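You operate a simulated robot arm through the tools that you are given. There is no shell and no other tool. Be economical: measure what you need, move in short steps, check, and stop when the job is done.

You are at the controls of a simulated robot arm. One attempt, no reset.

JOB
Clamp the block with the blue end in the flat vice, brush the spatter off, then loosen the vice.
Fine: the wire brush with the teal back goes back to its spot; the block stays on the vice's bed; leave the stop and the other blocks.

It is judged by the outcome, as a careful person would: the job done as asked, and still so three seconds after it is handed in. It fails if anything else is knocked over, pushed out of place, dropped, spilled or broken.

ROBOT AND FRAMES
A 7-joint arm with a two-finger parallel gripper, fixed in place. Base frame: the origin is at the foot of the arm, x ahead of it, y to its left, z up; the work surface is at about z = 0.868. Readings come in m, degrees, newtons and seconds.
With the tool pointing down near the work surface it reaches from about 0.3 to 0.7 m from the base axis. Its first joint turns from -66.0 to 66.0 degrees. Payload 1.57 kg.
The tool frame sits at the grasp point between the pads (the TCP): z along the fingers, y along the line on which they close. The tips reach 0.03 m beyond it. Largest opening 0.11 m; finger width 0.024, thickness 0.012; the body of the gripper, 0.048 by 0.112 m, starts 0.078 m behind the TCP.
Orientation is that of the tool frame in the base frame, as a unit quaternion [x, y, z, w]. With the fingers straight down and closing along the base's y, the tool's x points along the base's -x, its y along +y and its z along -z.

CONTROLS
- The arm moves only by the tool arm_command. Its argument "motion" is a list that holds one entry, the list of rows, each a list of 7 numbers: the shift along the base's x, y, z in m, then the turn, a rotation vector about the base's x, y, z in degrees, then the closure in counts, from 0 (fully open) to 255 (shut). In form: [[[x, y, z, wx, wy, wz, hand], ...]]. A call has 1 to 8 rows; each row shifts and turns the commanded pose from where the row before left it. Rows are played at 5 a second. More than 0.05 m and 8.6 degrees between two rows, or a gripper value outside its range, and nothing of the call is played. A pose out of reach is approached as far as the arm can. The call stops where the force on the tool passes 40 N (or 10 N more than at its start, if that is more) or the arm is blocked; 0.2 s more then pass. The fingers move at their own pace (about 0.108 m/s each) and stop on an object; they squeeze with about 43 N. The grip force told is the motor's: it shows also when the fingers shut on nothing. Time passes only in rows, and 0.2 s behind the last, so rows that do not move let the fingers close. It gives the time, the measured TCP pose, the force on the tool (base axes), the opening and the grip force at its end, in the units of the frame above (readings bear some noise).
- Cameras (640 x 400 px; columns grow to the right, rows downward): "scene" is fixed at [0.1663, -0.3895, 1.4085]; the picture's right is [0.77, -0.64, 0.00], its down [-0.33, -0.41, -0.85] and it looks along [0.54, 0.66, -0.53] (base axes); focal length 309 px, centre (320, 200). "wrist" rides on the gripper at [0.07, 0.016, -0.141] in the tool frame; the picture's right is [-0.23, 0.97, 0.00], its down [-0.86, -0.20, -0.48] and it looks along [-0.47, -0.11, 0.88] (tool axes); focal length 222 px, centre (320, 200). There is no depth. A picture from a camera that has moved, and an enlarged one, comes with that camera's place and axes in the base frame and with its lens.
- snapshot(camera): a new picture of that camera. No time passes.
- inspect(camera, box): a new picture of the part [left, top, right, bottom] of that camera's present view, enlarged. No time passes.
- sign_off(): hands the job in; it is judged then, once.

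Work in short steps. Places have to be worked out from the pictures, the camera data and where the tool is seen: move nearer, look again, correct. Check each grasp and each placing, and mend what went wrong. You have 120 turns and 84 pictures in all, those below and enlarged ones among them. Open the gripper and draw the arm clear of the work before you hand the job in, unless the task says otherwise; then end with one line.

The tools are called after "Request:" as a command line: name --argument value ..., lists and objects as JSON in quotes. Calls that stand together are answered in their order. arm_command: Moves the arm, as the interface text tells. Its arguments: {"type":"object","properties":{"motion":{"type":"array","items":{"type":"array","items":{"type":"array","items":{"type":"number"}}}}},"required":["motion"]} The other tools are called the same way: snapshot (camera) takes a picture; inspect (camera, box) takes an enlarged picture of a part of a camera's view; sign_off () hands the job in.

At the start:

```text
time: 0.0
position: [0.3855, -0.0682, 1.2369]
tool_rot: [0.0, 1.0, 0.0, 0.0]
wrist_force: [0.0, 0.3, 0.3]
opening: 0.11
grasp_force: 0.0
```

scene: 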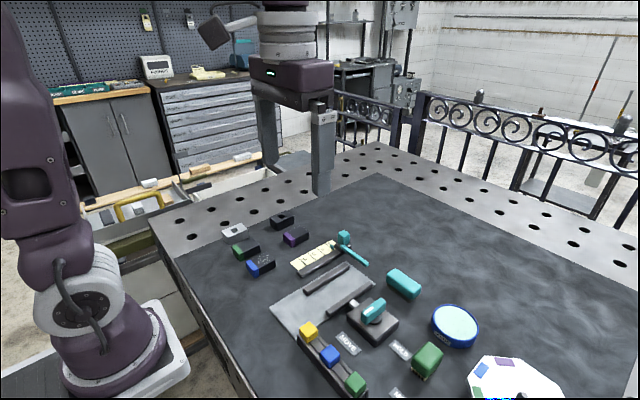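
wrist: 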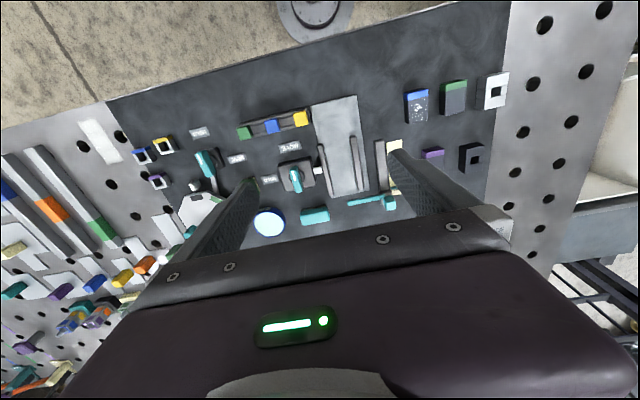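

The pictures show a flat vice with a block row at its left and labelled controls to its right. I'll enlarge both views to identify things.

Request:
inspect --camera "scene" --box '[200, 200, 400, 325]'

Request:
inspect --camera "scene" --box '[280, 270, 488, 400]'

Request:
inspect --camera "wrist" --box '[220, 70, 428, 200]'

Request:
inspect --camera "wrist" --box '[340, 60, 548, 190]'

```text
3.20 times, centred on (300, 262) of scene
camera zoom: at [0.1663, -0.3895, 1.4085], right [0.77, -0.64, 0.0], down [-0.33, -0.41, -0.85], along [0.54, 0.66, -0.53], focal length 988 px, centre (384, 0)
```

zoom: 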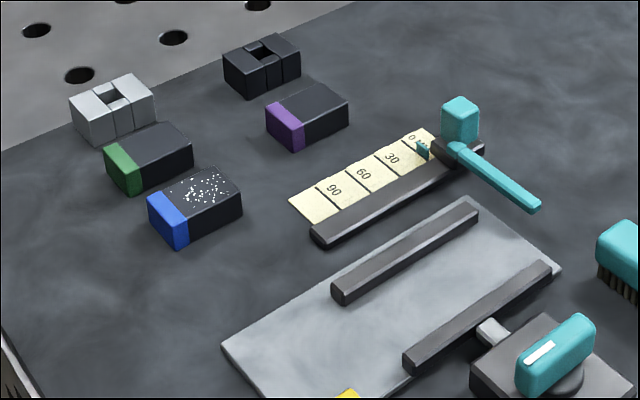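

```text
3.08 times, centred on (384, 335) of scene
camera zoom: at [0.1663, -0.3895, 1.4085], right [0.77, -0.64, 0.0], down [-0.33, -0.41, -0.85], along [0.54, 0.66, -0.53], focal length 950 px, centre (123, -215)
```

zoom: 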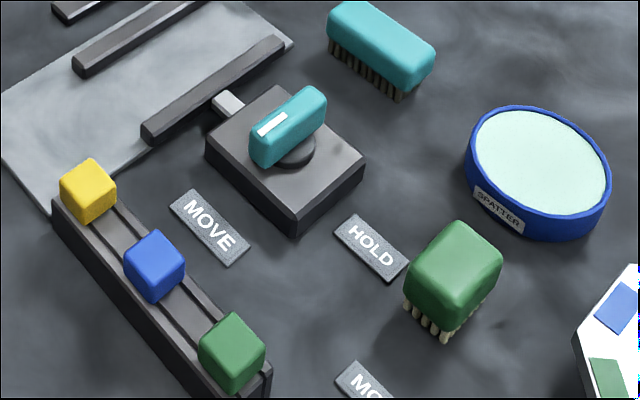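

```text
3.08 times, centred on (324, 135) of wrist
camera zoom: at [0.316, -0.0514, 1.3776], right [0.23, 0.97, 0.0], down [0.86, -0.2, 0.48], along [0.47, -0.11, -0.88], focal length 684 px, centre (308, 400)
```

zoom: 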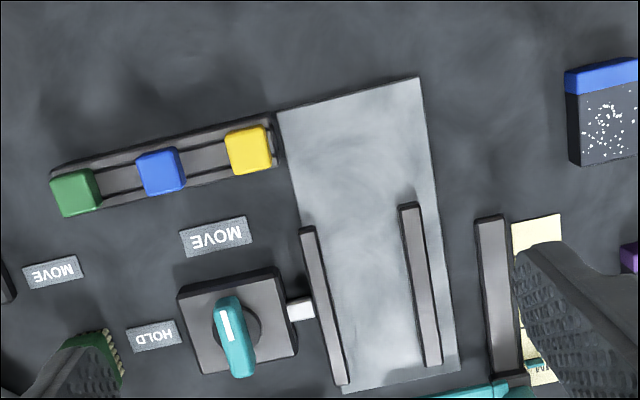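

```text
3.08 times, centred on (444, 125) of wrist
camera zoom: at [0.316, -0.0514, 1.3776], right [0.23, 0.97, 0.0], down [0.86, -0.2, 0.48], along [0.47, -0.11, -0.88], focal length 684 px, centre (-62, 431)
```

zoom: 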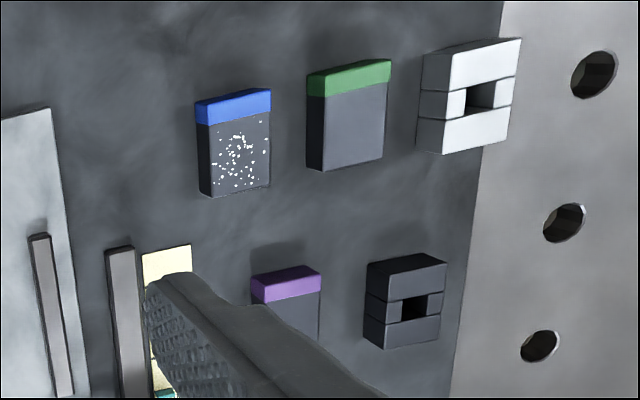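

Next I move the wrist view back and to the right, to see the vice control and the second device from above.

Request:
arm_command --motion '[[[-0.02, -0.04, 0, 0, 0, 0, 0], [-0.02, -0.04, 0, 0, 0, 0, 0], [-0.02, -0.04, 0, 0, 0, 0, 0], [0, 0, 0, 0, 0, 0, 0]]]'

Request:
snapshot --camera "wrist"

```text
time: 1.0
position: [0.3266, -0.1896, 1.2376]
tool_rot: [0.0, 1.0, 0.0, -0.001]
wrist_force: [-0.2, -0.6, 0.7]
opening: 0.11
grasp_force: 0.2
```

```text
77 pictures are left
camera wrist: at [0.2557, -0.1738, 1.3774], right [0.23, 0.97, 0.0], down [0.86, -0.2, 0.48], along [0.47, -0.11, -0.88], focal length 222 px, centre (320, 200)
```

wrist: 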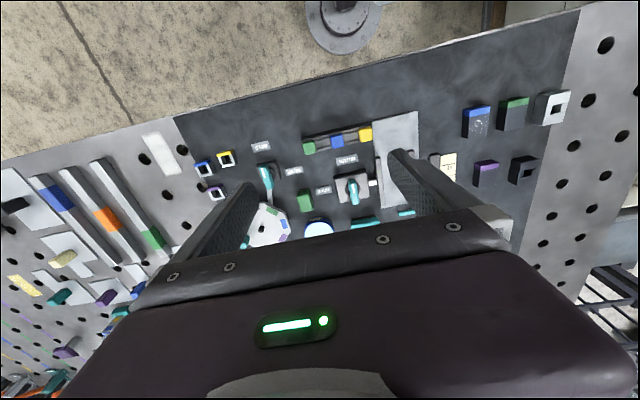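

Request:
inspect --camera "wrist" --box '[190, 100, 430, 250]'

```text
2.67 times, centred on (310, 175) of wrist
camera zoom: at [0.2557, -0.1738, 1.3774], right [0.23, 0.97, 0.0], down [0.86, -0.2, 0.48], along [0.47, -0.11, -0.88], focal length 592 px, centre (347, 267)
```

zoom: 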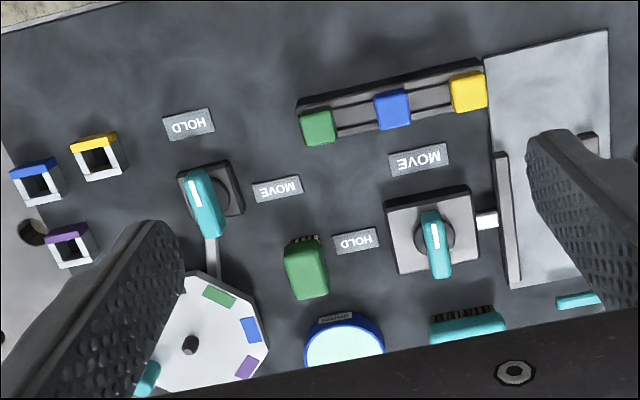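

The second device is a turntable with its own knob, to be left alone. The blue-ended block with white specks is at about (0.408, 0.124). The vice jaws run along x at y≈-0.01 and y≈-0.08, with the knob at about (0.494, -0.146) pointing to MOVE. I move above the block, turning the gripper 90° so it closes along x.

Request:
arm_command --motion '[[[0.008, 0.04, -0.01, 0, 0, 8.18, 0], [0.008, 0.04, -0.01, 0, 0, 8.18, 0], [0.008, 0.04, -0.01, 0, 0, 8.18, 0], [0.008, 0.04, -0.01, 0, 0, 8.18, 0], [0.008, 0.04, -0.01, 0, 0, 8.18, 0], [0.008, 0.04, -0.01, 0, 0, 8.18, 0], [0.008, 0.03, -0.01, 0, 0, 8.18, 0]]]'

Request:
arm_command --motion '[[[0.008, 0.02, -0.02, 0, 0, 8.18, 0], [0.008, 0.0, -0.02, 0, 0, 8.18, 0], [0.008, 0.0, -0.02, 0, 0, 8.18, 0], [0.0, 0.0, -0.02, 0, 0, 8.18, 0], [0, 0, 0, 0, 0, 0, 0]]]'

Request:
snapshot --camera "wrist"

```text
time: 2.6
position: [0.3838, 0.0831, 1.1678]
tool_rot: [-0.48, 0.877, -0.001, 0.001]
wrist_force: [-0.1, 0.3, -0.8]
opening: 0.1102
grasp_force: 0.0
```

```text
time: 3.8
position: [0.4054, 0.1012, 1.0841]
tool_rot: [0.708, -0.707, 0.0, 0.0]
wrist_force: [-0.5, -0.2, 0.5]
opening: 0.1098
grasp_force: 0.0
```

```text
75 pictures are left
camera wrist: at [0.3903, 0.0329, 1.2264], right [-0.97, 0.23, 0.0], down [0.2, 0.86, 0.48], along [0.11, 0.47, -0.88], focal length 222 px, centre (320, 200)
```

wrist: 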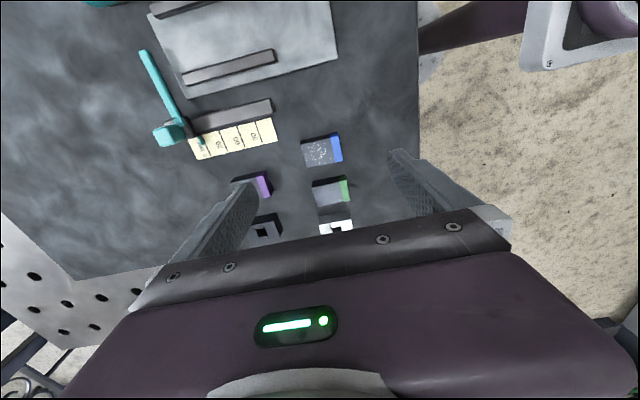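

The block lies just ahead, at about (0.409, 0.124). I enlarge it for its size and yaw.

Request:
inspect --camera "wrist" --box '[260, 110, 380, 185]'

Request:
inspect --camera "scene" --box '[220, 240, 300, 290]'

```text
5.33 times, centred on (320, 148) of wrist
camera zoom: at [0.3903, 0.0329, 1.2264], right [-0.97, 0.23, 0.0], down [0.2, 0.86, 0.48], along [0.11, 0.47, -0.88], focal length 1185 px, centre (320, 480)
```

zoom: 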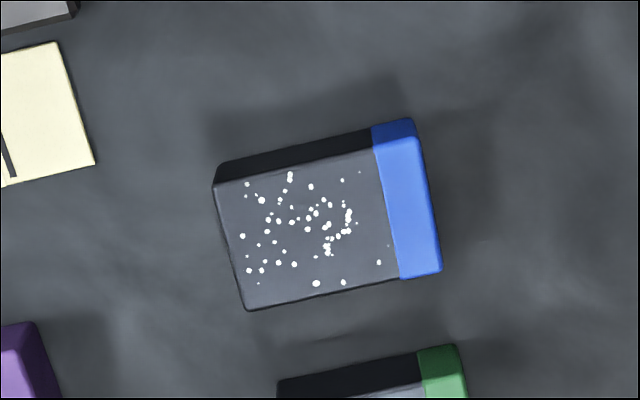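

```text
8.00 times, centred on (260, 265) of scene
camera zoom: at [0.1663, -0.3895, 1.4085], right [0.77, -0.64, 0.0], down [-0.33, -0.41, -0.85], along [0.54, 0.66, -0.53], focal length 2470 px, centre (800, -320)
```

zoom: 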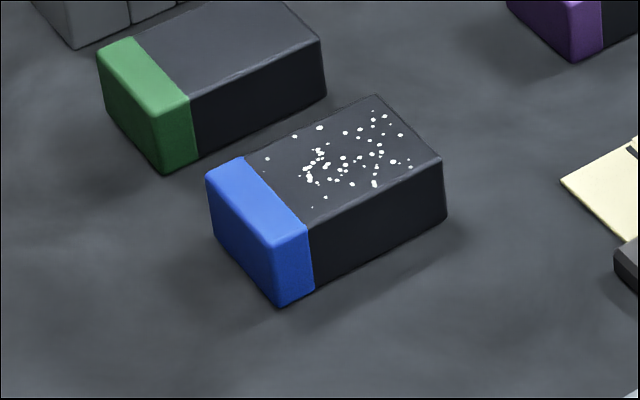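

The block measures about 0.057 × 0.040 × 0.026 m, yaw ≈ 0, centred at (0.411, 0.130) with its top at about z 0.894. I descend with the fingers partly closed.

Request:
arm_command --motion '[[[0.0056, 0.0288, -0.03, 0, 0, 0, 50], [0, 0, -0.04, 0, 0, 0, 50], [0, 0, -0.04, 0, 0, 0, 50], [0, 0, -0.02, 0, 0, 0, 50], [0, 0, 0, 0, 0, 0, 50]]]'

Request:
snapshot --camera "wrist"

Request:
inspect --camera "scene" --box '[200, 200, 328, 280]'

```text
time: 5.0
position: [0.4117, 0.1301, 0.956]
tool_rot: [0.707, -0.707, 0.0, -0.001]
wrist_force: [-0.1, -0.9, -0.6]
opening: 0.0883
grasp_force: 0.0
```

```text
72 pictures are left
camera wrist: at [0.3955, 0.0613, 1.0976], right [-0.97, 0.23, 0.0], down [0.2, 0.85, 0.48], along [0.11, 0.47, -0.88], focal length 222 px, centre (320, 200)
```

wrist: 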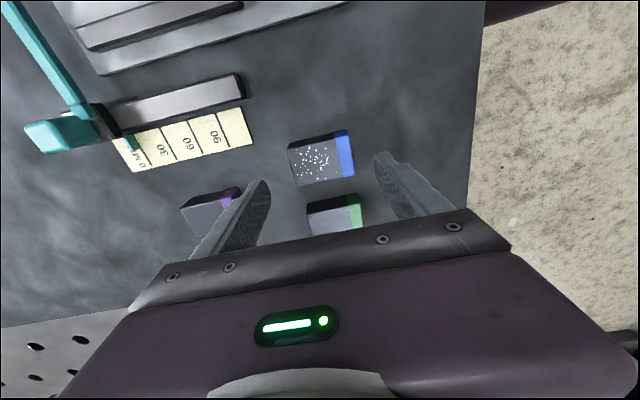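

```text
5.00 times, centred on (264, 240) of scene
camera zoom: at [0.1663, -0.3895, 1.4085], right [0.77, -0.64, 0.0], down [-0.33, -0.41, -0.85], along [0.54, 0.66, -0.53], focal length 1544 px, centre (600, 0)
```

zoom: 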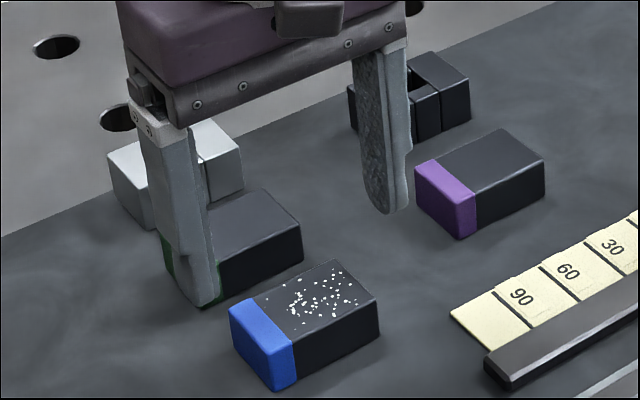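

The pads straddle the block with clearance, and its centre checks out at about (0.410, 0.129). I go down to z 0.903 and close.

Request:
arm_command --motion '[[[-0.001, -0.001, -0.025, 0, 0, 0, 50], [0, 0, -0.02, 0, 0, 0, 50], [0, 0, -0.008, 0, 0, 0, 50], [0, 0, 0, 0, 0, 0, 50], [0, 0, 0, 0, 0, 0, 255], [0, 0, 0, 0, 0, 0, 255], [0, 0, 0, 0, 0, 0, 255]]]'

```text
time: 6.6
position: [0.4091, 0.1291, 0.9038]
tool_rot: [-0.707, 0.707, 0.001, -0.001]
wrist_force: [0.3, -0.5, 0.8]
opening: 0.0596
grasp_force: 43.2
```

The block is gripped at an opening of 0.0596 with 43 N. I lift it and look.

Request:
arm_command --motion '[[[0, 0, 0.03, 0, 0, 0, 255], [0, 0, 0.04, 0, 0, 0, 255], [0, 0, 0.04, 0, 0, 0, 255], [0, 0, 0.03, 0, 0, 0, 255], [0.01, -0.04, 0, 0, 0, 0, 255], [0.01, -0.04, 0, 0, 0, 0, 255], [0, 0, 0, 0, 0, 0, 255]]]'

Request:
snapshot --camera "wrist"

Request:
snapshot --camera "scene"

```text
time: 8.2
position: [0.4305, 0.0475, 1.043]
tool_rot: [0.708, -0.707, 0.001, 0.0]
wrist_force: [0.5, 0.4, -5.0]
opening: 0.0596
grasp_force: 42.5
```

```text
70 pictures are left
camera wrist: at [0.4149, -0.0219, 1.1845], right [-0.97, 0.23, 0.0], down [0.2, 0.86, 0.48], along [0.11, 0.47, -0.88], focal length 222 px, centre (320, 200)
```

wrist: 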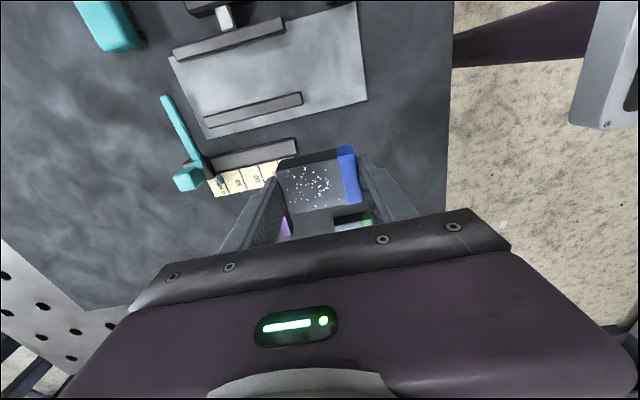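

```text
69 pictures are left
```

scene: 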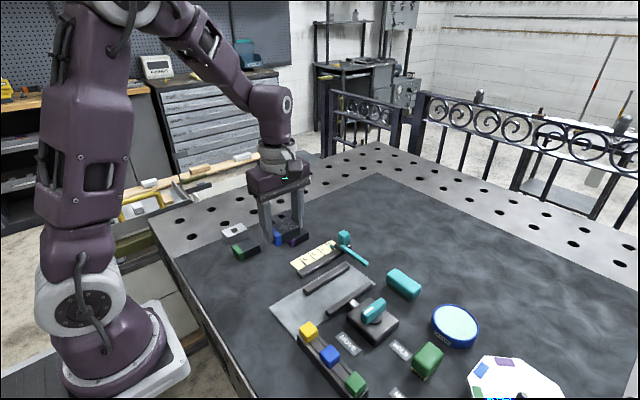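

The block is held well. I enlarge the vice to measure its jaws and bed.

Request:
inspect --camera "wrist" --box '[160, 0, 384, 140]'

Request:
inspect --camera "scene" --box '[264, 250, 424, 350]'

```text
2.86 times, centred on (272, 70) of wrist
camera zoom: at [0.4149, -0.0219, 1.1845], right [-0.97, 0.23, 0.0], down [0.2, 0.86, 0.48], along [0.11, 0.47, -0.88], focal length 635 px, centre (457, 571)
```

zoom: 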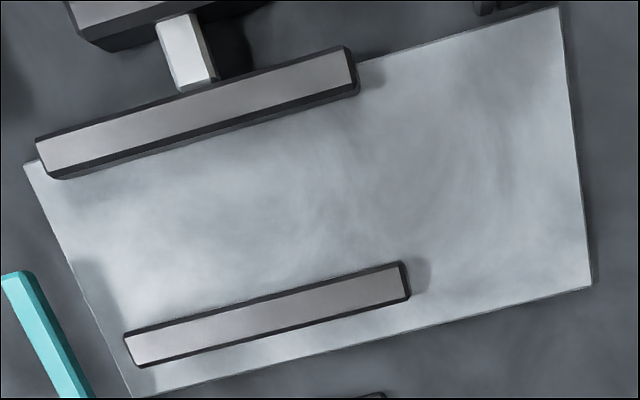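

```text
4.00 times, centred on (344, 300) of scene
camera zoom: at [0.1664, -0.3895, 1.4085], right [0.77, -0.64, 0.0], down [-0.33, -0.41, -0.85], along [0.54, 0.66, -0.53], focal length 1235 px, centre (224, -200)
```

zoom: 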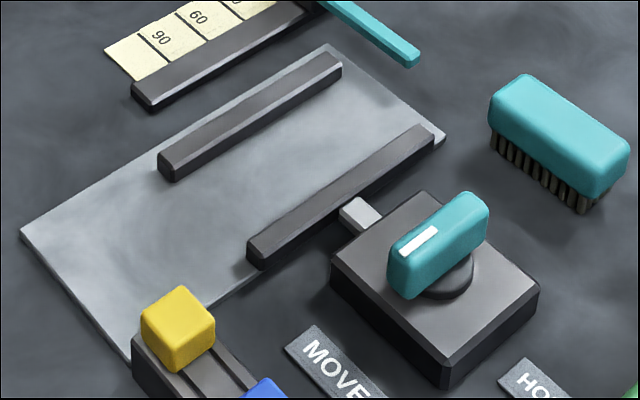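

The jaws' inner faces lie at y≈-0.0125 (fixed) and y≈-0.077 (moving), with the rod at x≈0.505. So the 0.04 m block fits with room to spare. I carry it over (0.505, -0.038).

Request:
arm_command --motion '[[[0.025, -0.03, 0, 0, 0, 0, 255], [0.025, -0.03, 0, 0, 0, 0, 255], [0.0245, -0.0255, 0, 0, 0, 0, 255], [0, 0, -0.03, 0, 0, 0, 255], [0, 0, -0.03, 0, 0, 0, 255], [0, 0, -0.02, 0, 0, 0, 255], [0, 0, -0.01, 0, 0, 0, 255], [0, 0, 0, 0, 0, 0, 255]]]'

Request:
snapshot --camera "wrist"

Request:
inspect --camera "scene" --box '[264, 230, 424, 330]'

```text
time: 10.0
position: [0.5048, -0.0362, 0.9537]
tool_rot: [0.707, -0.707, 0.0, 0.0]
wrist_force: [0.1, 0.4, -4.8]
opening: 0.0596
grasp_force: 42.6
```

```text
66 pictures are left
camera wrist: at [0.4884, -0.1055, 1.0949], right [-0.97, 0.23, 0.0], down [0.2, 0.86, 0.48], along [0.11, 0.47, -0.88], focal length 222 px, centre (320, 200)
```

wrist: 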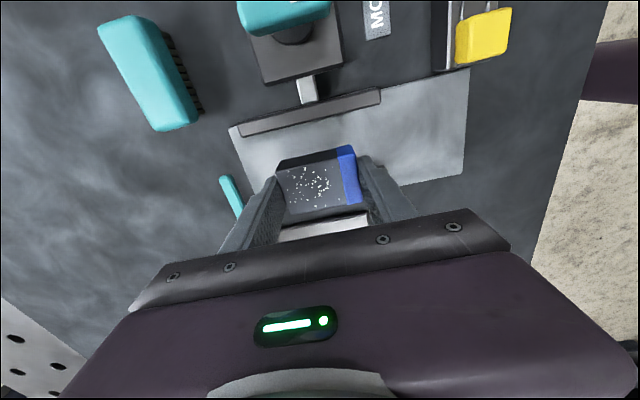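

```text
4.00 times, centred on (344, 280) of scene
camera zoom: at [0.1664, -0.3895, 1.4085], right [0.77, -0.64, 0.0], down [-0.33, -0.41, -0.85], along [0.54, 0.66, -0.53], focal length 1235 px, centre (224, -120)
```

zoom: 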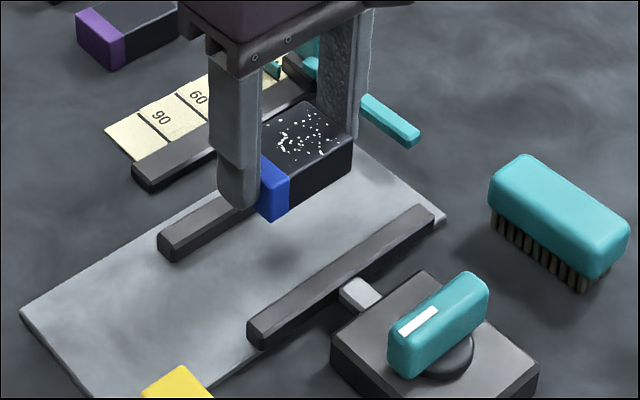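

Alignment looks right. I shift slightly off the fixed jaw and lower to just above the bed.

Request:
arm_command --motion '[[[0, -0.003, 0, 0, 0, 0, 255], [0, 0, -0.015, 0, 0, 0, 255], [0, 0, -0.015, 0, 0, 0, 255], [0, 0, -0.01, 0, 0, 0, 255], [0, 0, 0, 0, 0, 0, 255]]]'

Request:
inspect --camera "scene" --box '[296, 250, 392, 310]'

Request:
inspect --camera "wrist" --box '[220, 70, 412, 190]'

```text
time: 11.2
position: [0.5043, -0.0396, 0.9138]
tool_rot: [-0.707, 0.707, 0.0, 0.0]
wrist_force: [-0.5, -0.5, -5.0]
opening: 0.0596
grasp_force: 42.9
```

```text
6.67 times, centred on (344, 280) of scene
camera zoom: at [0.1664, -0.3895, 1.4085], right [0.77, -0.64, 0.0], down [-0.33, -0.41, -0.85], along [0.54, 0.66, -0.53], focal length 2058 px, centre (160, -333)
```

zoom: 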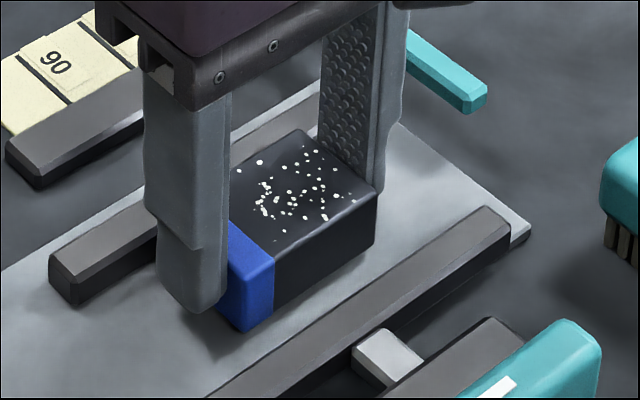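

```text
3.33 times, centred on (316, 130) of wrist
camera zoom: at [0.4887, -0.1093, 1.0546], right [-0.97, 0.23, 0.0], down [0.2, 0.86, 0.48], along [0.11, 0.47, -0.88], focal length 740 px, centre (333, 433)
```

zoom: 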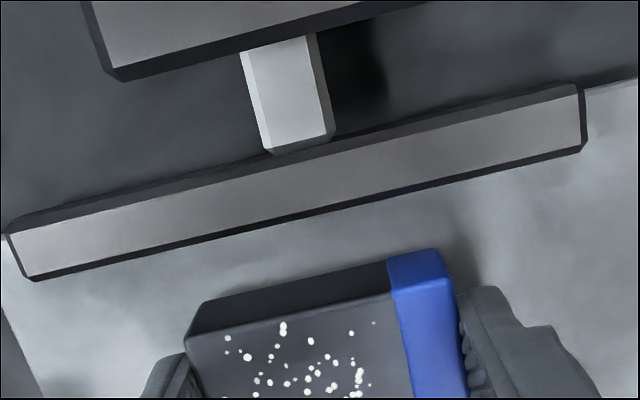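

The force shows no contact yet. I lower in small steps to feel the bed.

Request:
arm_command --motion '[[[0, 0, -0.003, 0, 0, 0, 255], [0, 0, -0.002, 0, 0, 0, 255], [0, 0, 0, 0, 0, 0, 255]]]'

Request:
arm_command --motion '[[[0, 0, -0.0015, 0, 0, 0, 255], [0, 0, 0, 0, 0, 0, 255]]]'

```text
time: 12.0
position: [0.5045, -0.0392, 0.9088]
tool_rot: [0.707, -0.707, 0.001, 0.0]
wrist_force: [-9.9, 3.5, 31.0]
opening: 0.0598
grasp_force: 43.1
```

```text
time: 12.6
position: [0.5044, -0.0392, 0.9079]
tool_rot: [-0.707, 0.707, 0.0, 0.0]
wrist_force: [-10.8, -1.1, 31.6]
opening: 0.0594
grasp_force: 43.1
```

Firm contact with the bed. I ease up 1.5 mm, open partly, and retreat upward.

Request:
arm_command --motion '[[[0, 0, 0.0015, 0, 0, 0, 255], [0, 0, 0, 0, 0, 0, 60], [0, 0, 0, 0, 0, 0, 60], [0, 0, 0.01, 0, 0, 0, 60], [0, 0, 0.03, 0, 0, 0, 60], [0, 0, 0.05, 0, 0, 0, 60], [0, 0, 0.03, 0, 0, 0, 60], [0, 0, 0, 0, 0, 0, 60]]]'

Request:
snapshot --camera "wrist"

Request:
inspect --camera "scene" --box '[280, 240, 440, 340]'

```text
time: 14.4
position: [0.5061, -0.0413, 1.0306]
tool_rot: [-0.707, 0.707, 0.0, 0.0]
wrist_force: [0.3, -0.1, 0.3]
opening: 0.0843
grasp_force: 0.0
```

```text
62 pictures are left
camera wrist: at [0.4901, -0.11, 1.1711], right [-0.97, 0.23, 0.0], down [0.2, 0.86, 0.48], along [0.11, 0.47, -0.88], focal length 222 px, centre (320, 200)
```

wrist: 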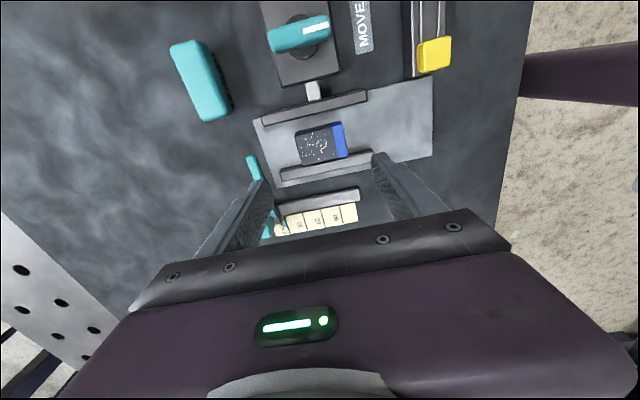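

```text
4.00 times, centred on (360, 290) of scene
camera zoom: at [0.1663, -0.3895, 1.4085], right [0.77, -0.64, 0.0], down [-0.33, -0.41, -0.85], along [0.54, 0.66, -0.53], focal length 1235 px, centre (160, -160)
```

zoom: 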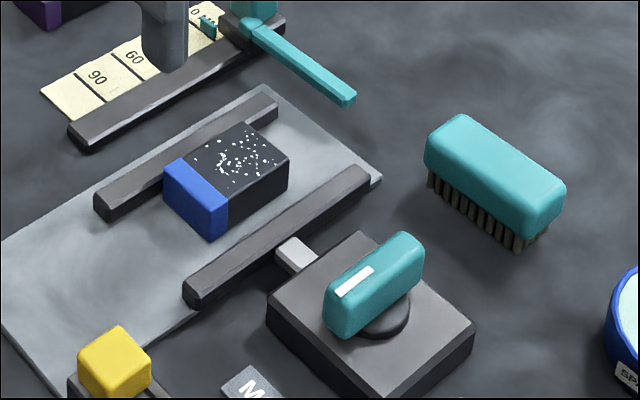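

The block sits cleanly between the jaws. Next comes the knob at about (0.499, -0.150). I turn the hand back to yaw 0, so it closes along y over the handle, and move above it.

Request:
arm_command --motion '[[[0, -0.015, 0.005, 0, 0, -8.18, 0], [0, -0.015, 0, 0, 0, -8.18, 0], [0, -0.015, 0, 0, 0, -8.18, 0], [0, -0.015, 0, 0, 0, -8.18, 0], [0, -0.015, 0, 0, 0, -8.18, 0], [0, -0.015, 0, 0, 0, -8.18, 0], [-0.003, -0.015, 0, 0, 0, -8.18, 0], [-0.003, -0.004, 0, 0, 0, -8.18, 0]]]'

Request:
arm_command --motion '[[[0, 0, 0, 0, 0, -8.18, 60], [0, 0, 0, 0, 0, -8.18, 60], [0, 0, 0, 0, 0, -8.2, 60], [0, 0, 0, 0, 0, 0, 60]]]'

Request:
snapshot --camera "wrist"

Request:
inspect --camera "wrist" --box '[240, 100, 400, 200]'

```text
time: 16.2
position: [0.497, -0.1487, 1.0329]
tool_rot: [-0.211, 0.977, 0.0, 0.0]
wrist_force: [-0.4, 0.4, -0.6]
opening: 0.1099
grasp_force: 0.0
```

```text
time: 17.2
position: [0.4971, -0.1471, 1.033]
tool_rot: [0.0, 1.0, 0.0, 0.0]
wrist_force: [-0.4, 0.2, 0.6]
opening: 0.084
grasp_force: 0.1
```

```text
60 pictures are left
camera wrist: at [0.4289, -0.1312, 1.1739], right [0.23, 0.97, 0.0], down [0.85, -0.2, 0.48], along [0.47, -0.11, -0.88], focal length 222 px, centre (320, 200)
```

wrist: 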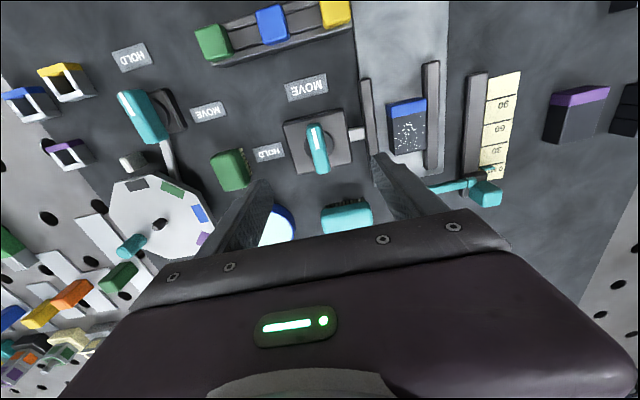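

```text
4.00 times, centred on (320, 150) of wrist
camera zoom: at [0.4289, -0.1312, 1.1739], right [0.23, 0.97, 0.0], down [0.85, -0.2, 0.48], along [0.47, -0.11, -0.88], focal length 888 px, centre (320, 400)
```

zoom: 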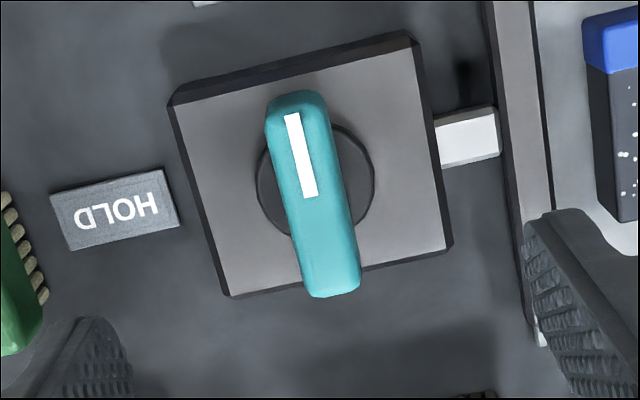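

The handle's centre is at about (0.499, -0.1496) and its top at about z 0.922. I descend around it to TCP z 0.931.

Request:
arm_command --motion '[[[0.002, -0.0025, -0.04, 0, 0, 0, 130], [0, 0, -0.035, 0, 0, 0, 130], [0, 0, -0.015, 0, 0, 0, 130], [0, 0, -0.01, 0, 0, 0, 130], [0, 0, 0, 0, 0, 0, 130]]]'

Request:
inspect --camera "scene" --box '[312, 250, 440, 330]'

```text
time: 18.4
position: [0.4992, -0.1506, 0.9328]
tool_rot: [0.0, 1.0, 0.0, 0.0]
wrist_force: [0.0, -0.5, 0.2]
opening: 0.0538
grasp_force: 0.1
```

```text
5.00 times, centred on (376, 290) of scene
camera zoom: at [0.1663, -0.3895, 1.4085], right [0.77, -0.64, 0.0], down [-0.33, -0.41, -0.85], along [0.54, 0.66, -0.53], focal length 1544 px, centre (40, -250)
```

zoom: 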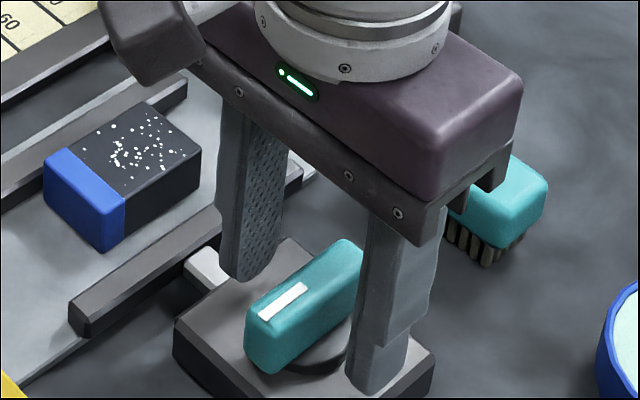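

The fingers straddle the handle, so I close on it.

Request:
arm_command --motion '[[[0, 0, -0.002, 0, 0, 0, 130], [0, 0, 0, 0, 0, 0, 255], [0, 0, 0, 0, 0, 0, 255], [0, 0, 0, 0, 0, 0, 255]]]'

```text
time: 19.4
position: [0.4989, -0.1512, 0.9307]
tool_rot: [-0.001, 1.0, 0.0, 0.0]
wrist_force: [-0.2, 17.9, 2.4]
opening: 0.0178
grasp_force: 33.1
```

It is gripped at 0.018, with a side force of 18 N showing I am about 1.5 mm too far toward -y. I correct that, then turn toward HOLD (counter-clockwise from above) a little as a test.

Request:
arm_command --motion '[[[0, 0.0013, 0, 0, 0, 0, 255], [0, 0, 0, 0, 0, 7, 255], [0, 0, 0, 0, 0, 7, 255], [0, 0, 0, 0, 0, 0, 255]]]'

Request:
inspect --camera "scene" --box '[296, 240, 424, 320]'

```text
time: 20.4
position: [0.4999, -0.1513, 0.9323]
tool_rot: [-0.123, 0.992, 0.0, -0.001]
wrist_force: [-8.8, 9.8, -10.2]
opening: 0.018
grasp_force: 32.7
```

```text
5.00 times, centred on (360, 280) of scene
camera zoom: at [0.1662, -0.3893, 1.4086], right [0.77, -0.64, 0.0], down [-0.33, -0.41, -0.85], along [0.54, 0.66, -0.53], focal length 1544 px, centre (120, -200)
```

zoom: 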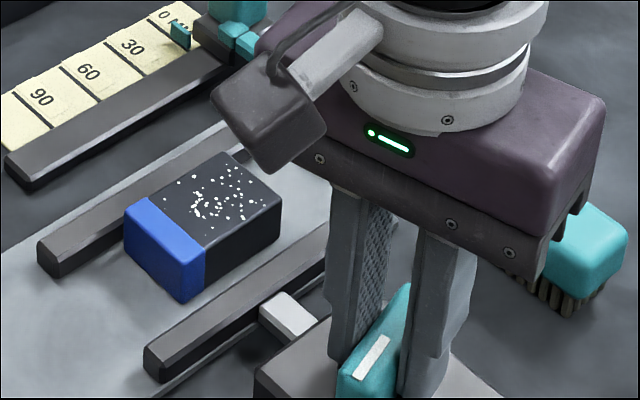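

The handle turns with moderate forces. I continue in steps, with small corrections against the side load.

Request:
arm_command --motion '[[[-0.0005, 0.0006, -0.0003, 0, 0, 8, 255], [0, 0, 0, 0, 0, 8, 255], [0, 0, 0, 0, 0, 8, 255], [0, 0, 0, 0, 0, 0, 255]]]'

Request:
inspect --camera "scene" --box '[296, 240, 424, 320]'

```text
time: 21.4
position: [0.4996, -0.1506, 0.9312]
tool_rot: [-0.326, 0.945, -0.002, 0.001]
wrist_force: [-6.5, -18.8, 12.6]
opening: 0.018
grasp_force: 33.0
```

```text
5.00 times, centred on (360, 280) of scene
camera zoom: at [0.1659, -0.39, 1.4084], right [0.77, -0.64, 0.0], down [-0.33, -0.41, -0.85], along [0.54, 0.66, -0.52], focal length 1544 px, centre (120, -200)
```

zoom: 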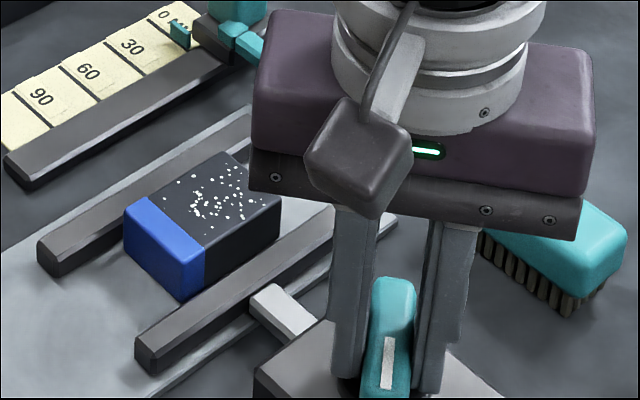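

The moving jaw advances as the knob turns. I carry on toward HOLD.

Request:
arm_command --motion '[[[-0.0003, -0.0008, 0, 0, 0, 8, 255], [0, 0, 0, 0, 0, 8, 255], [0, 0, 0, 0, 0, 8, 255], [0, 0, 0, 0, 0, 0, 255]]]'

Request:
inspect --camera "scene" --box '[296, 240, 424, 320]'

```text
time: 22.4
position: [0.499, -0.1506, 0.9322]
tool_rot: [-0.516, 0.857, -0.001, 0.001]
wrist_force: [7.4, -28.7, 11.2]
opening: 0.0181
grasp_force: 32.5
```

```text
5.00 times, centred on (360, 280) of scene
camera zoom: at [0.1663, -0.3902, 1.4083], right [0.77, -0.64, 0.0], down [-0.33, -0.41, -0.85], along [0.54, 0.66, -0.52], focal length 1544 px, centre (120, -200)
```

zoom: 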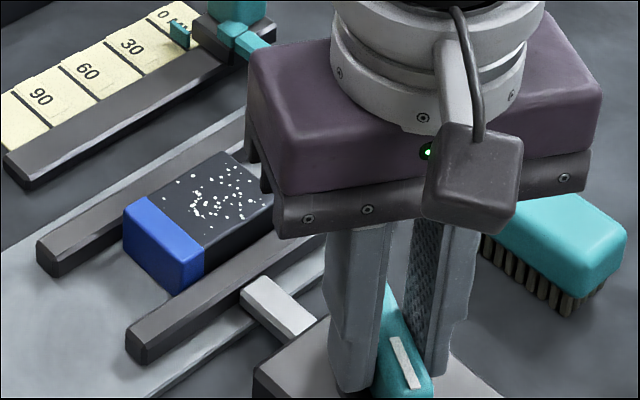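

At about 62° the side load along y is growing. I relieve it and continue the last 28°.

Request:
arm_command --motion '[[[0.0002, -0.0014, -0.0005, 0, 0, 0, 255], [0, 0, 0, 0, 0, 7, 255], [0, 0, 0, 0, 0, 7, 255], [0, 0, 0, 0, 0, 0, 255]]]'

Request:
inspect --camera "scene" --box '[296, 240, 424, 320]'

```text
time: 23.4
position: [0.4993, -0.1505, 0.9312]
tool_rot: [-0.617, 0.787, 0.0, 0.001]
wrist_force: [4.1, -8.8, 23.7]
opening: 0.0179
grasp_force: 32.9
```

```text
5.00 times, centred on (360, 280) of scene
camera zoom: at [0.166, -0.3896, 1.4085], right [0.77, -0.64, 0.0], down [-0.33, -0.41, -0.85], along [0.54, 0.66, -0.52], focal length 1544 px, centre (120, -200)
```

zoom: 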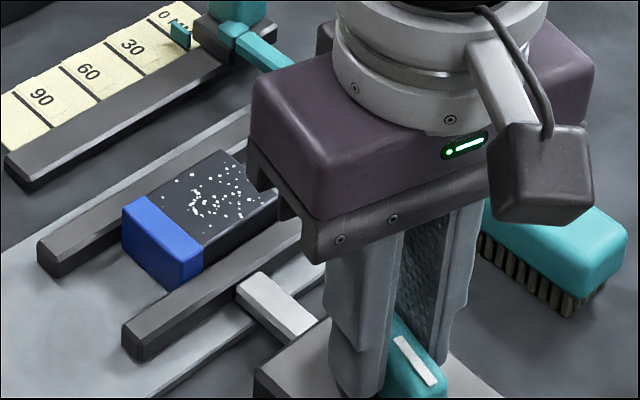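

At 76° the jaw is almost at the block. I turn the last 14°.

Request:
arm_command --motion '[[[0, -0.0004, 0.0008, 0, 0, 7, 255], [0, 0, 0, 0, 0, 7, 255], [0, 0, 0, 0, 0, 0, 255], [0, 0, 0, 0, 0, 0, 255]]]'

Request:
inspect --camera "scene" --box '[296, 240, 424, 320]'

Request:
snapshot --camera "wrist"

```text
time: 24.4
position: [0.4996, -0.1495, 0.9315]
tool_rot: [0.708, -0.706, -0.002, -0.001]
wrist_force: [14.1, 5.5, -23.4]
opening: 0.0177
grasp_force: 31.9
```

```text
5.00 times, centred on (360, 280) of scene
camera zoom: at [0.167, -0.3895, 1.4084], right [0.77, -0.64, 0.0], down [-0.33, -0.41, -0.85], along [0.54, 0.66, -0.53], focal length 1544 px, centre (120, -200)
```

zoom: 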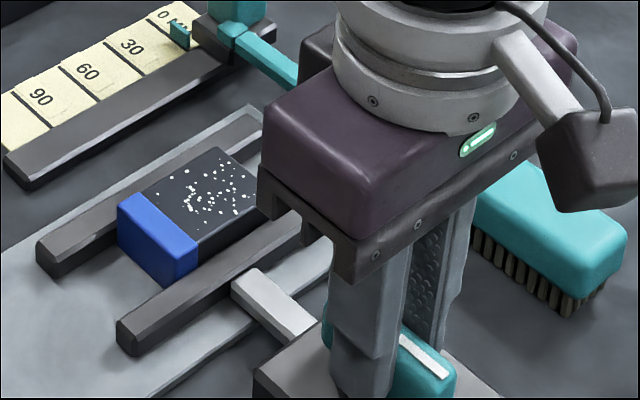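

```text
52 pictures are left
camera wrist: at [0.4846, -0.2194, 1.072], right [-0.97, 0.23, 0.0], down [0.2, 0.85, 0.48], along [0.11, 0.47, -0.88], focal length 222 px, centre (320, 200)
```

wrist: 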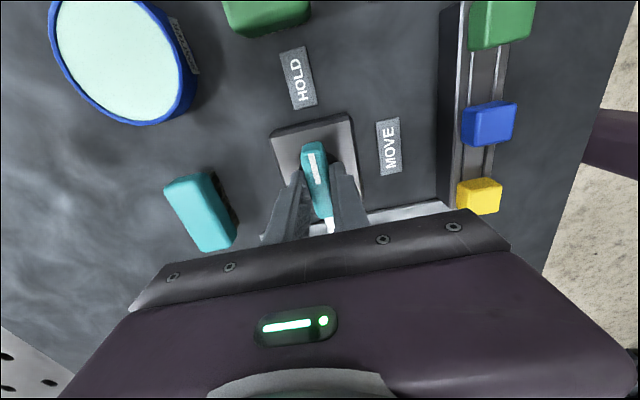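

The handle now points at HOLD and the jaw has pushed the block toward the fixed jaw. I release, rise, and check the clamping.

Request:
arm_command --motion '[[[0, 0, 0, 0, 0, 0, 150], [0, 0, 0, 0, 0, 0, 130], [0, 0, 0.02, 0, 0, 0, 130], [0, 0, 0.04, 0, 0, 0, 130], [0, 0.02, 0.04, 0, 0, 0, 130], [0, 0.04, 0.03, 0, 0, 0, 130], [0, 0, 0, 0, 0, 0, 130]]]'

Request:
inspect --camera "scene" --box '[280, 250, 440, 350]'

Request:
snapshot --camera "wrist"

```text
time: 26.0
position: [0.4968, -0.0872, 1.0632]
tool_rot: [0.707, -0.707, 0.0, 0.001]
wrist_force: [0.7, 0.4, 0.2]
opening: 0.054
grasp_force: 0.1
```

```text
4.00 times, centred on (360, 300) of scene
camera zoom: at [0.1663, -0.3895, 1.4085], right [0.77, -0.64, 0.0], down [-0.33, -0.41, -0.85], along [0.54, 0.66, -0.53], focal length 1235 px, centre (160, -200)
```

zoom: 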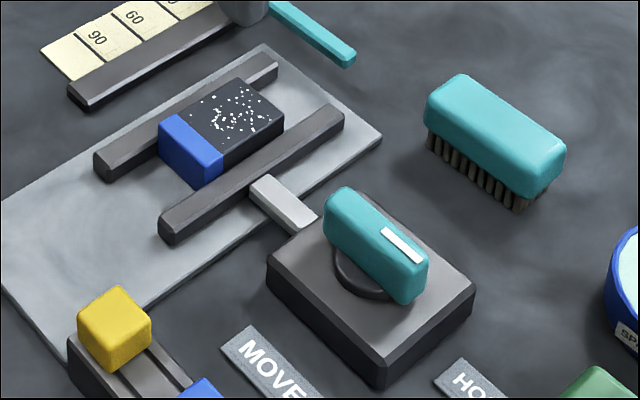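

```text
50 pictures are left
camera wrist: at [0.4814, -0.1565, 1.2039], right [-0.97, 0.23, 0.0], down [0.2, 0.85, 0.48], along [0.11, 0.47, -0.88], focal length 222 px, centre (320, 200)
```

wrist: 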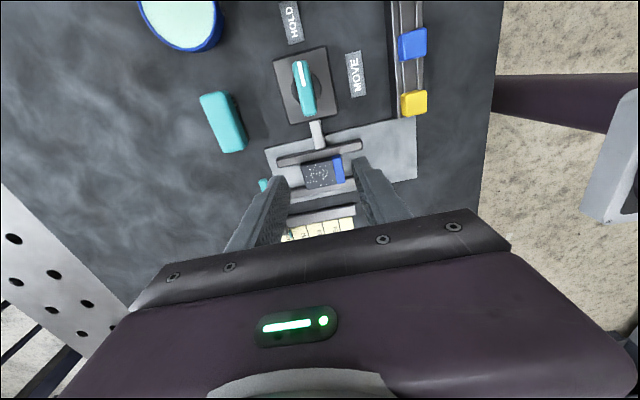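

Request:
inspect --camera "wrist" --box '[256, 120, 384, 200]'

Request:
inspect --camera "scene" --box '[296, 258, 376, 308]'

```text
5.00 times, centred on (320, 160) of wrist
camera zoom: at [0.4814, -0.1565, 1.2039], right [-0.97, 0.23, 0.0], down [0.2, 0.85, 0.48], along [0.11, 0.47, -0.88], focal length 1111 px, centre (320, 400)
```

zoom: 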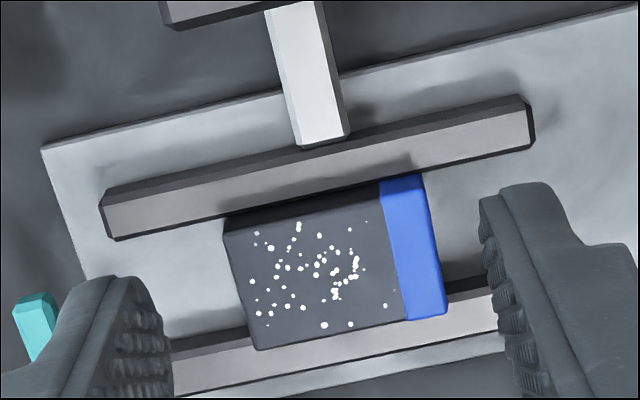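

```text
8.00 times, centred on (336, 283) of scene
camera zoom: at [0.1663, -0.3895, 1.4085], right [0.77, -0.64, 0.0], down [-0.33, -0.41, -0.85], along [0.54, 0.66, -0.53], focal length 2470 px, centre (192, -464)
```

zoom: 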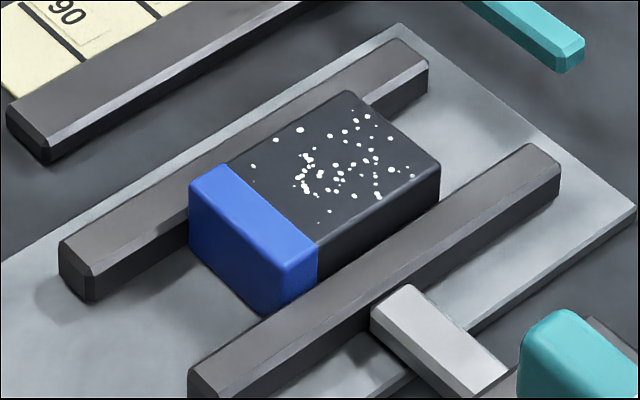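

The block is clamped against both jaws, with its top centre at about (0.505, -0.035). The teal brush is at about (0.611, -0.136), long axis along y, so closing along x suits it. I move above it, opened up, and look.

Request:
arm_command --motion '[[[0.03, -0.01, 0, 0, 0, 0, 60], [0.04, -0.02, 0, 0, 0, 0, 60], [0.04, -0.02, 0, 0, 0, 0, 60], [0, 0, -0.02, 0, 0, 0, 60], [0, 0, 0, 0, 0, 0, 60]]]'

Request:
snapshot --camera "wrist"

Request:
inspect --camera "scene" --box '[350, 240, 446, 300]'

```text
time: 27.2
position: [0.6088, -0.1389, 1.0434]
tool_rot: [0.707, -0.707, 0.0, 0.0]
wrist_force: [-0.3, -0.2, -0.4]
opening: 0.0841
grasp_force: 0.0
```

```text
47 pictures are left
camera wrist: at [0.5936, -0.2087, 1.1834], right [-0.97, 0.23, 0.0], down [0.2, 0.85, 0.48], along [0.11, 0.47, -0.88], focal length 222 px, centre (320, 200)
```

wrist: 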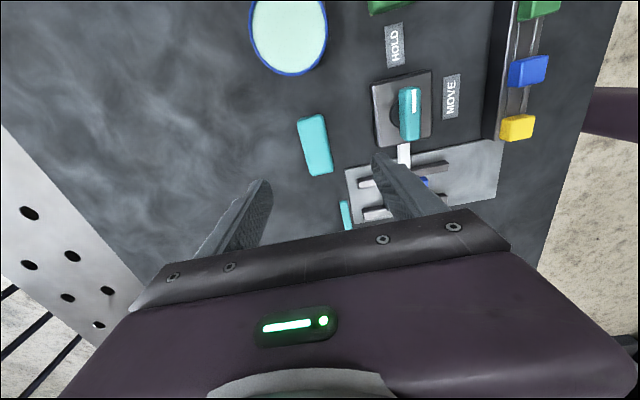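

```text
6.67 times, centred on (398, 270) of scene
camera zoom: at [0.1663, -0.3895, 1.4085], right [0.77, -0.64, 0.0], down [-0.33, -0.41, -0.85], along [0.54, 0.66, -0.53], focal length 2058 px, centre (-200, -267)
```

zoom: 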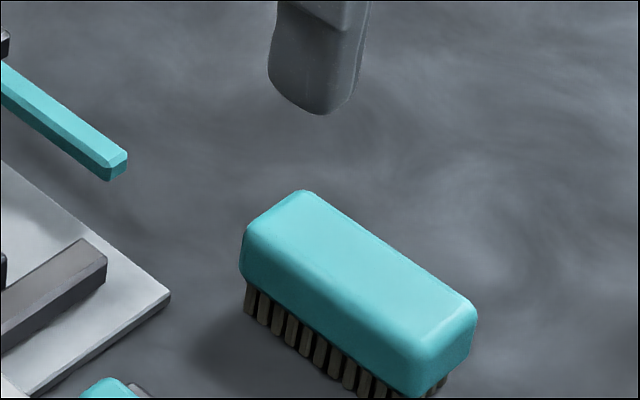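

The brush's centre is at about (0.6175, -0.133), its top at about z 0.900, 0.034 × 0.075 m, yawed about -5°. I align with it and descend to a hover to check.

Request:
arm_command --motion '[[[0.0087, 0.0059, -0.02, 0, 0, -5, 60], [0, 0, -0.04, 0, 0, 0, 60], [0, 0, -0.03, 0, 0, 0, 60], [0, 0, 0, 0, 0, 0, 60]]]'

Request:
inspect --camera "wrist" --box '[200, 90, 424, 230]'

Request:
inspect --camera "scene" --box '[340, 220, 468, 300]'

```text
time: 28.2
position: [0.6175, -0.1317, 0.9526]
tool_rot: [-0.675, 0.738, 0.001, 0.0]
wrist_force: [0.4, 0.1, -0.5]
opening: 0.0844
grasp_force: 0.0
```

```text
2.86 times, centred on (312, 160) of wrist
camera zoom: at [0.5949, -0.1998, 1.0937], right [-0.95, 0.31, 0.0], down [0.27, 0.83, 0.48], along [0.15, 0.45, -0.88], focal length 635 px, centre (343, 314)
```

zoom: 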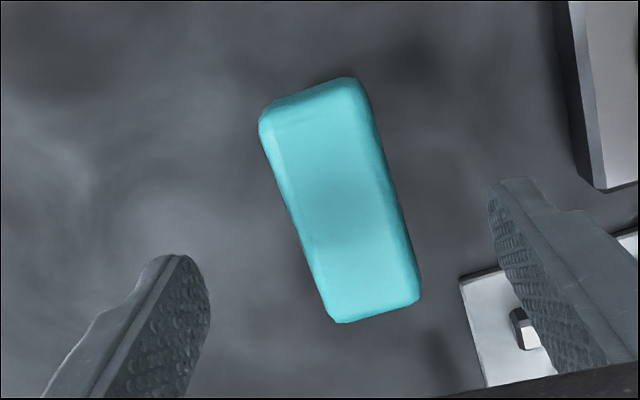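

```text
5.00 times, centred on (404, 260) of scene
camera zoom: at [0.1663, -0.3895, 1.4085], right [0.77, -0.64, 0.0], down [-0.33, -0.41, -0.85], along [0.54, 0.66, -0.53], focal length 1544 px, centre (-100, -100)
```

zoom: 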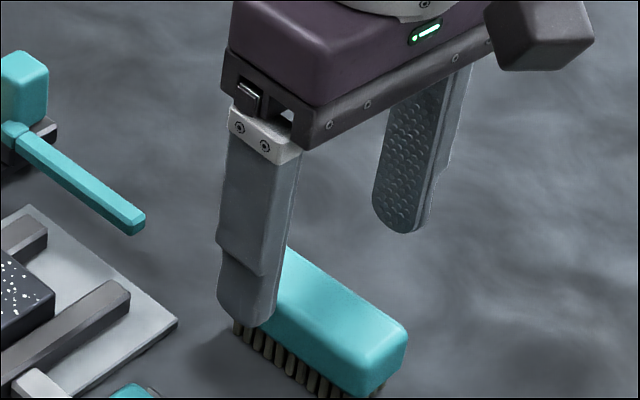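

A refined estimate puts the brush at (0.616, -0.137). I shift, descend to TCP z 0.910, and close.

Request:
arm_command --motion '[[[-0.0015, -0.005, -0.02, 0, 0, 0.8, 60], [0, 0, -0.015, 0, 0, 0, 60], [0, 0, -0.0075, 0, 0, 0, 60], [0, 0, 0, 0, 0, 0, 60]]]'

Request:
inspect --camera "scene" --box '[340, 220, 468, 300]'

```text
time: 29.2
position: [0.6169, -0.1384, 0.9101]
tool_rot: [-0.681, 0.733, -0.001, 0.0]
wrist_force: [-0.2, -0.1, -0.3]
opening: 0.0842
grasp_force: 0.1
```

```text
5.00 times, centred on (404, 260) of scene
camera zoom: at [0.1663, -0.3895, 1.4085], right [0.77, -0.64, 0.0], down [-0.33, -0.41, -0.85], along [0.54, 0.66, -0.53], focal length 1544 px, centre (-100, -100)
```

zoom: 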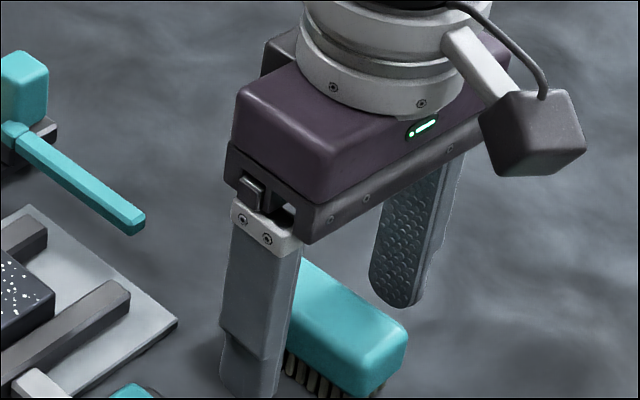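

The fingers straddle the back, so I close.

Request:
arm_command --motion '[[[0, 0, 0, 0, 0, 0, 150], [0, 0, 0, 0, 0, 0, 255], [0, 0, 0, 0, 0, 0, 255], [0, 0, 0, 0, 0, 0, 255]]]'

Request:
inspect --camera "scene" --box '[340, 220, 468, 300]'

Request:
snapshot --camera "wrist"

```text
time: 30.2
position: [0.6171, -0.1386, 0.9101]
tool_rot: [-0.681, 0.732, 0.001, 0.0]
wrist_force: [-0.8, -1.2, 0.7]
opening: 0.0331
grasp_force: 41.0
```

```text
5.00 times, centred on (404, 260) of scene
camera zoom: at [0.1663, -0.3895, 1.4085], right [0.77, -0.64, 0.0], down [-0.33, -0.41, -0.85], along [0.54, 0.66, -0.53], focal length 1544 px, centre (-100, -100)
```

zoom: 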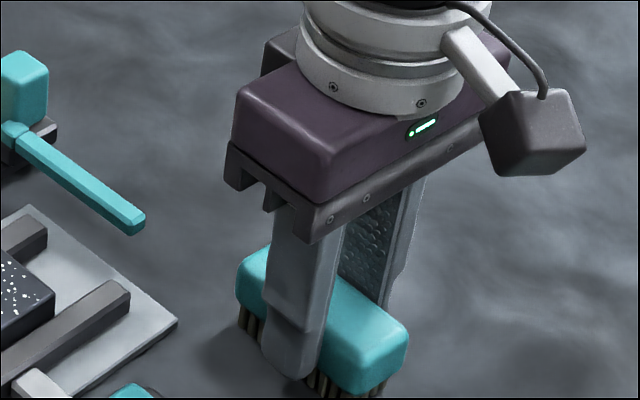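

```text
41 pictures are left
camera wrist: at [0.5967, -0.2065, 1.0512], right [-0.95, 0.3, 0.0], down [0.26, 0.84, 0.48], along [0.14, 0.46, -0.88], focal length 222 px, centre (320, 200)
```

wrist: 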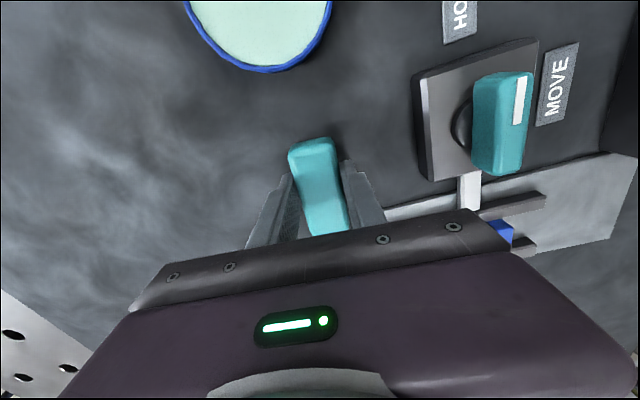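

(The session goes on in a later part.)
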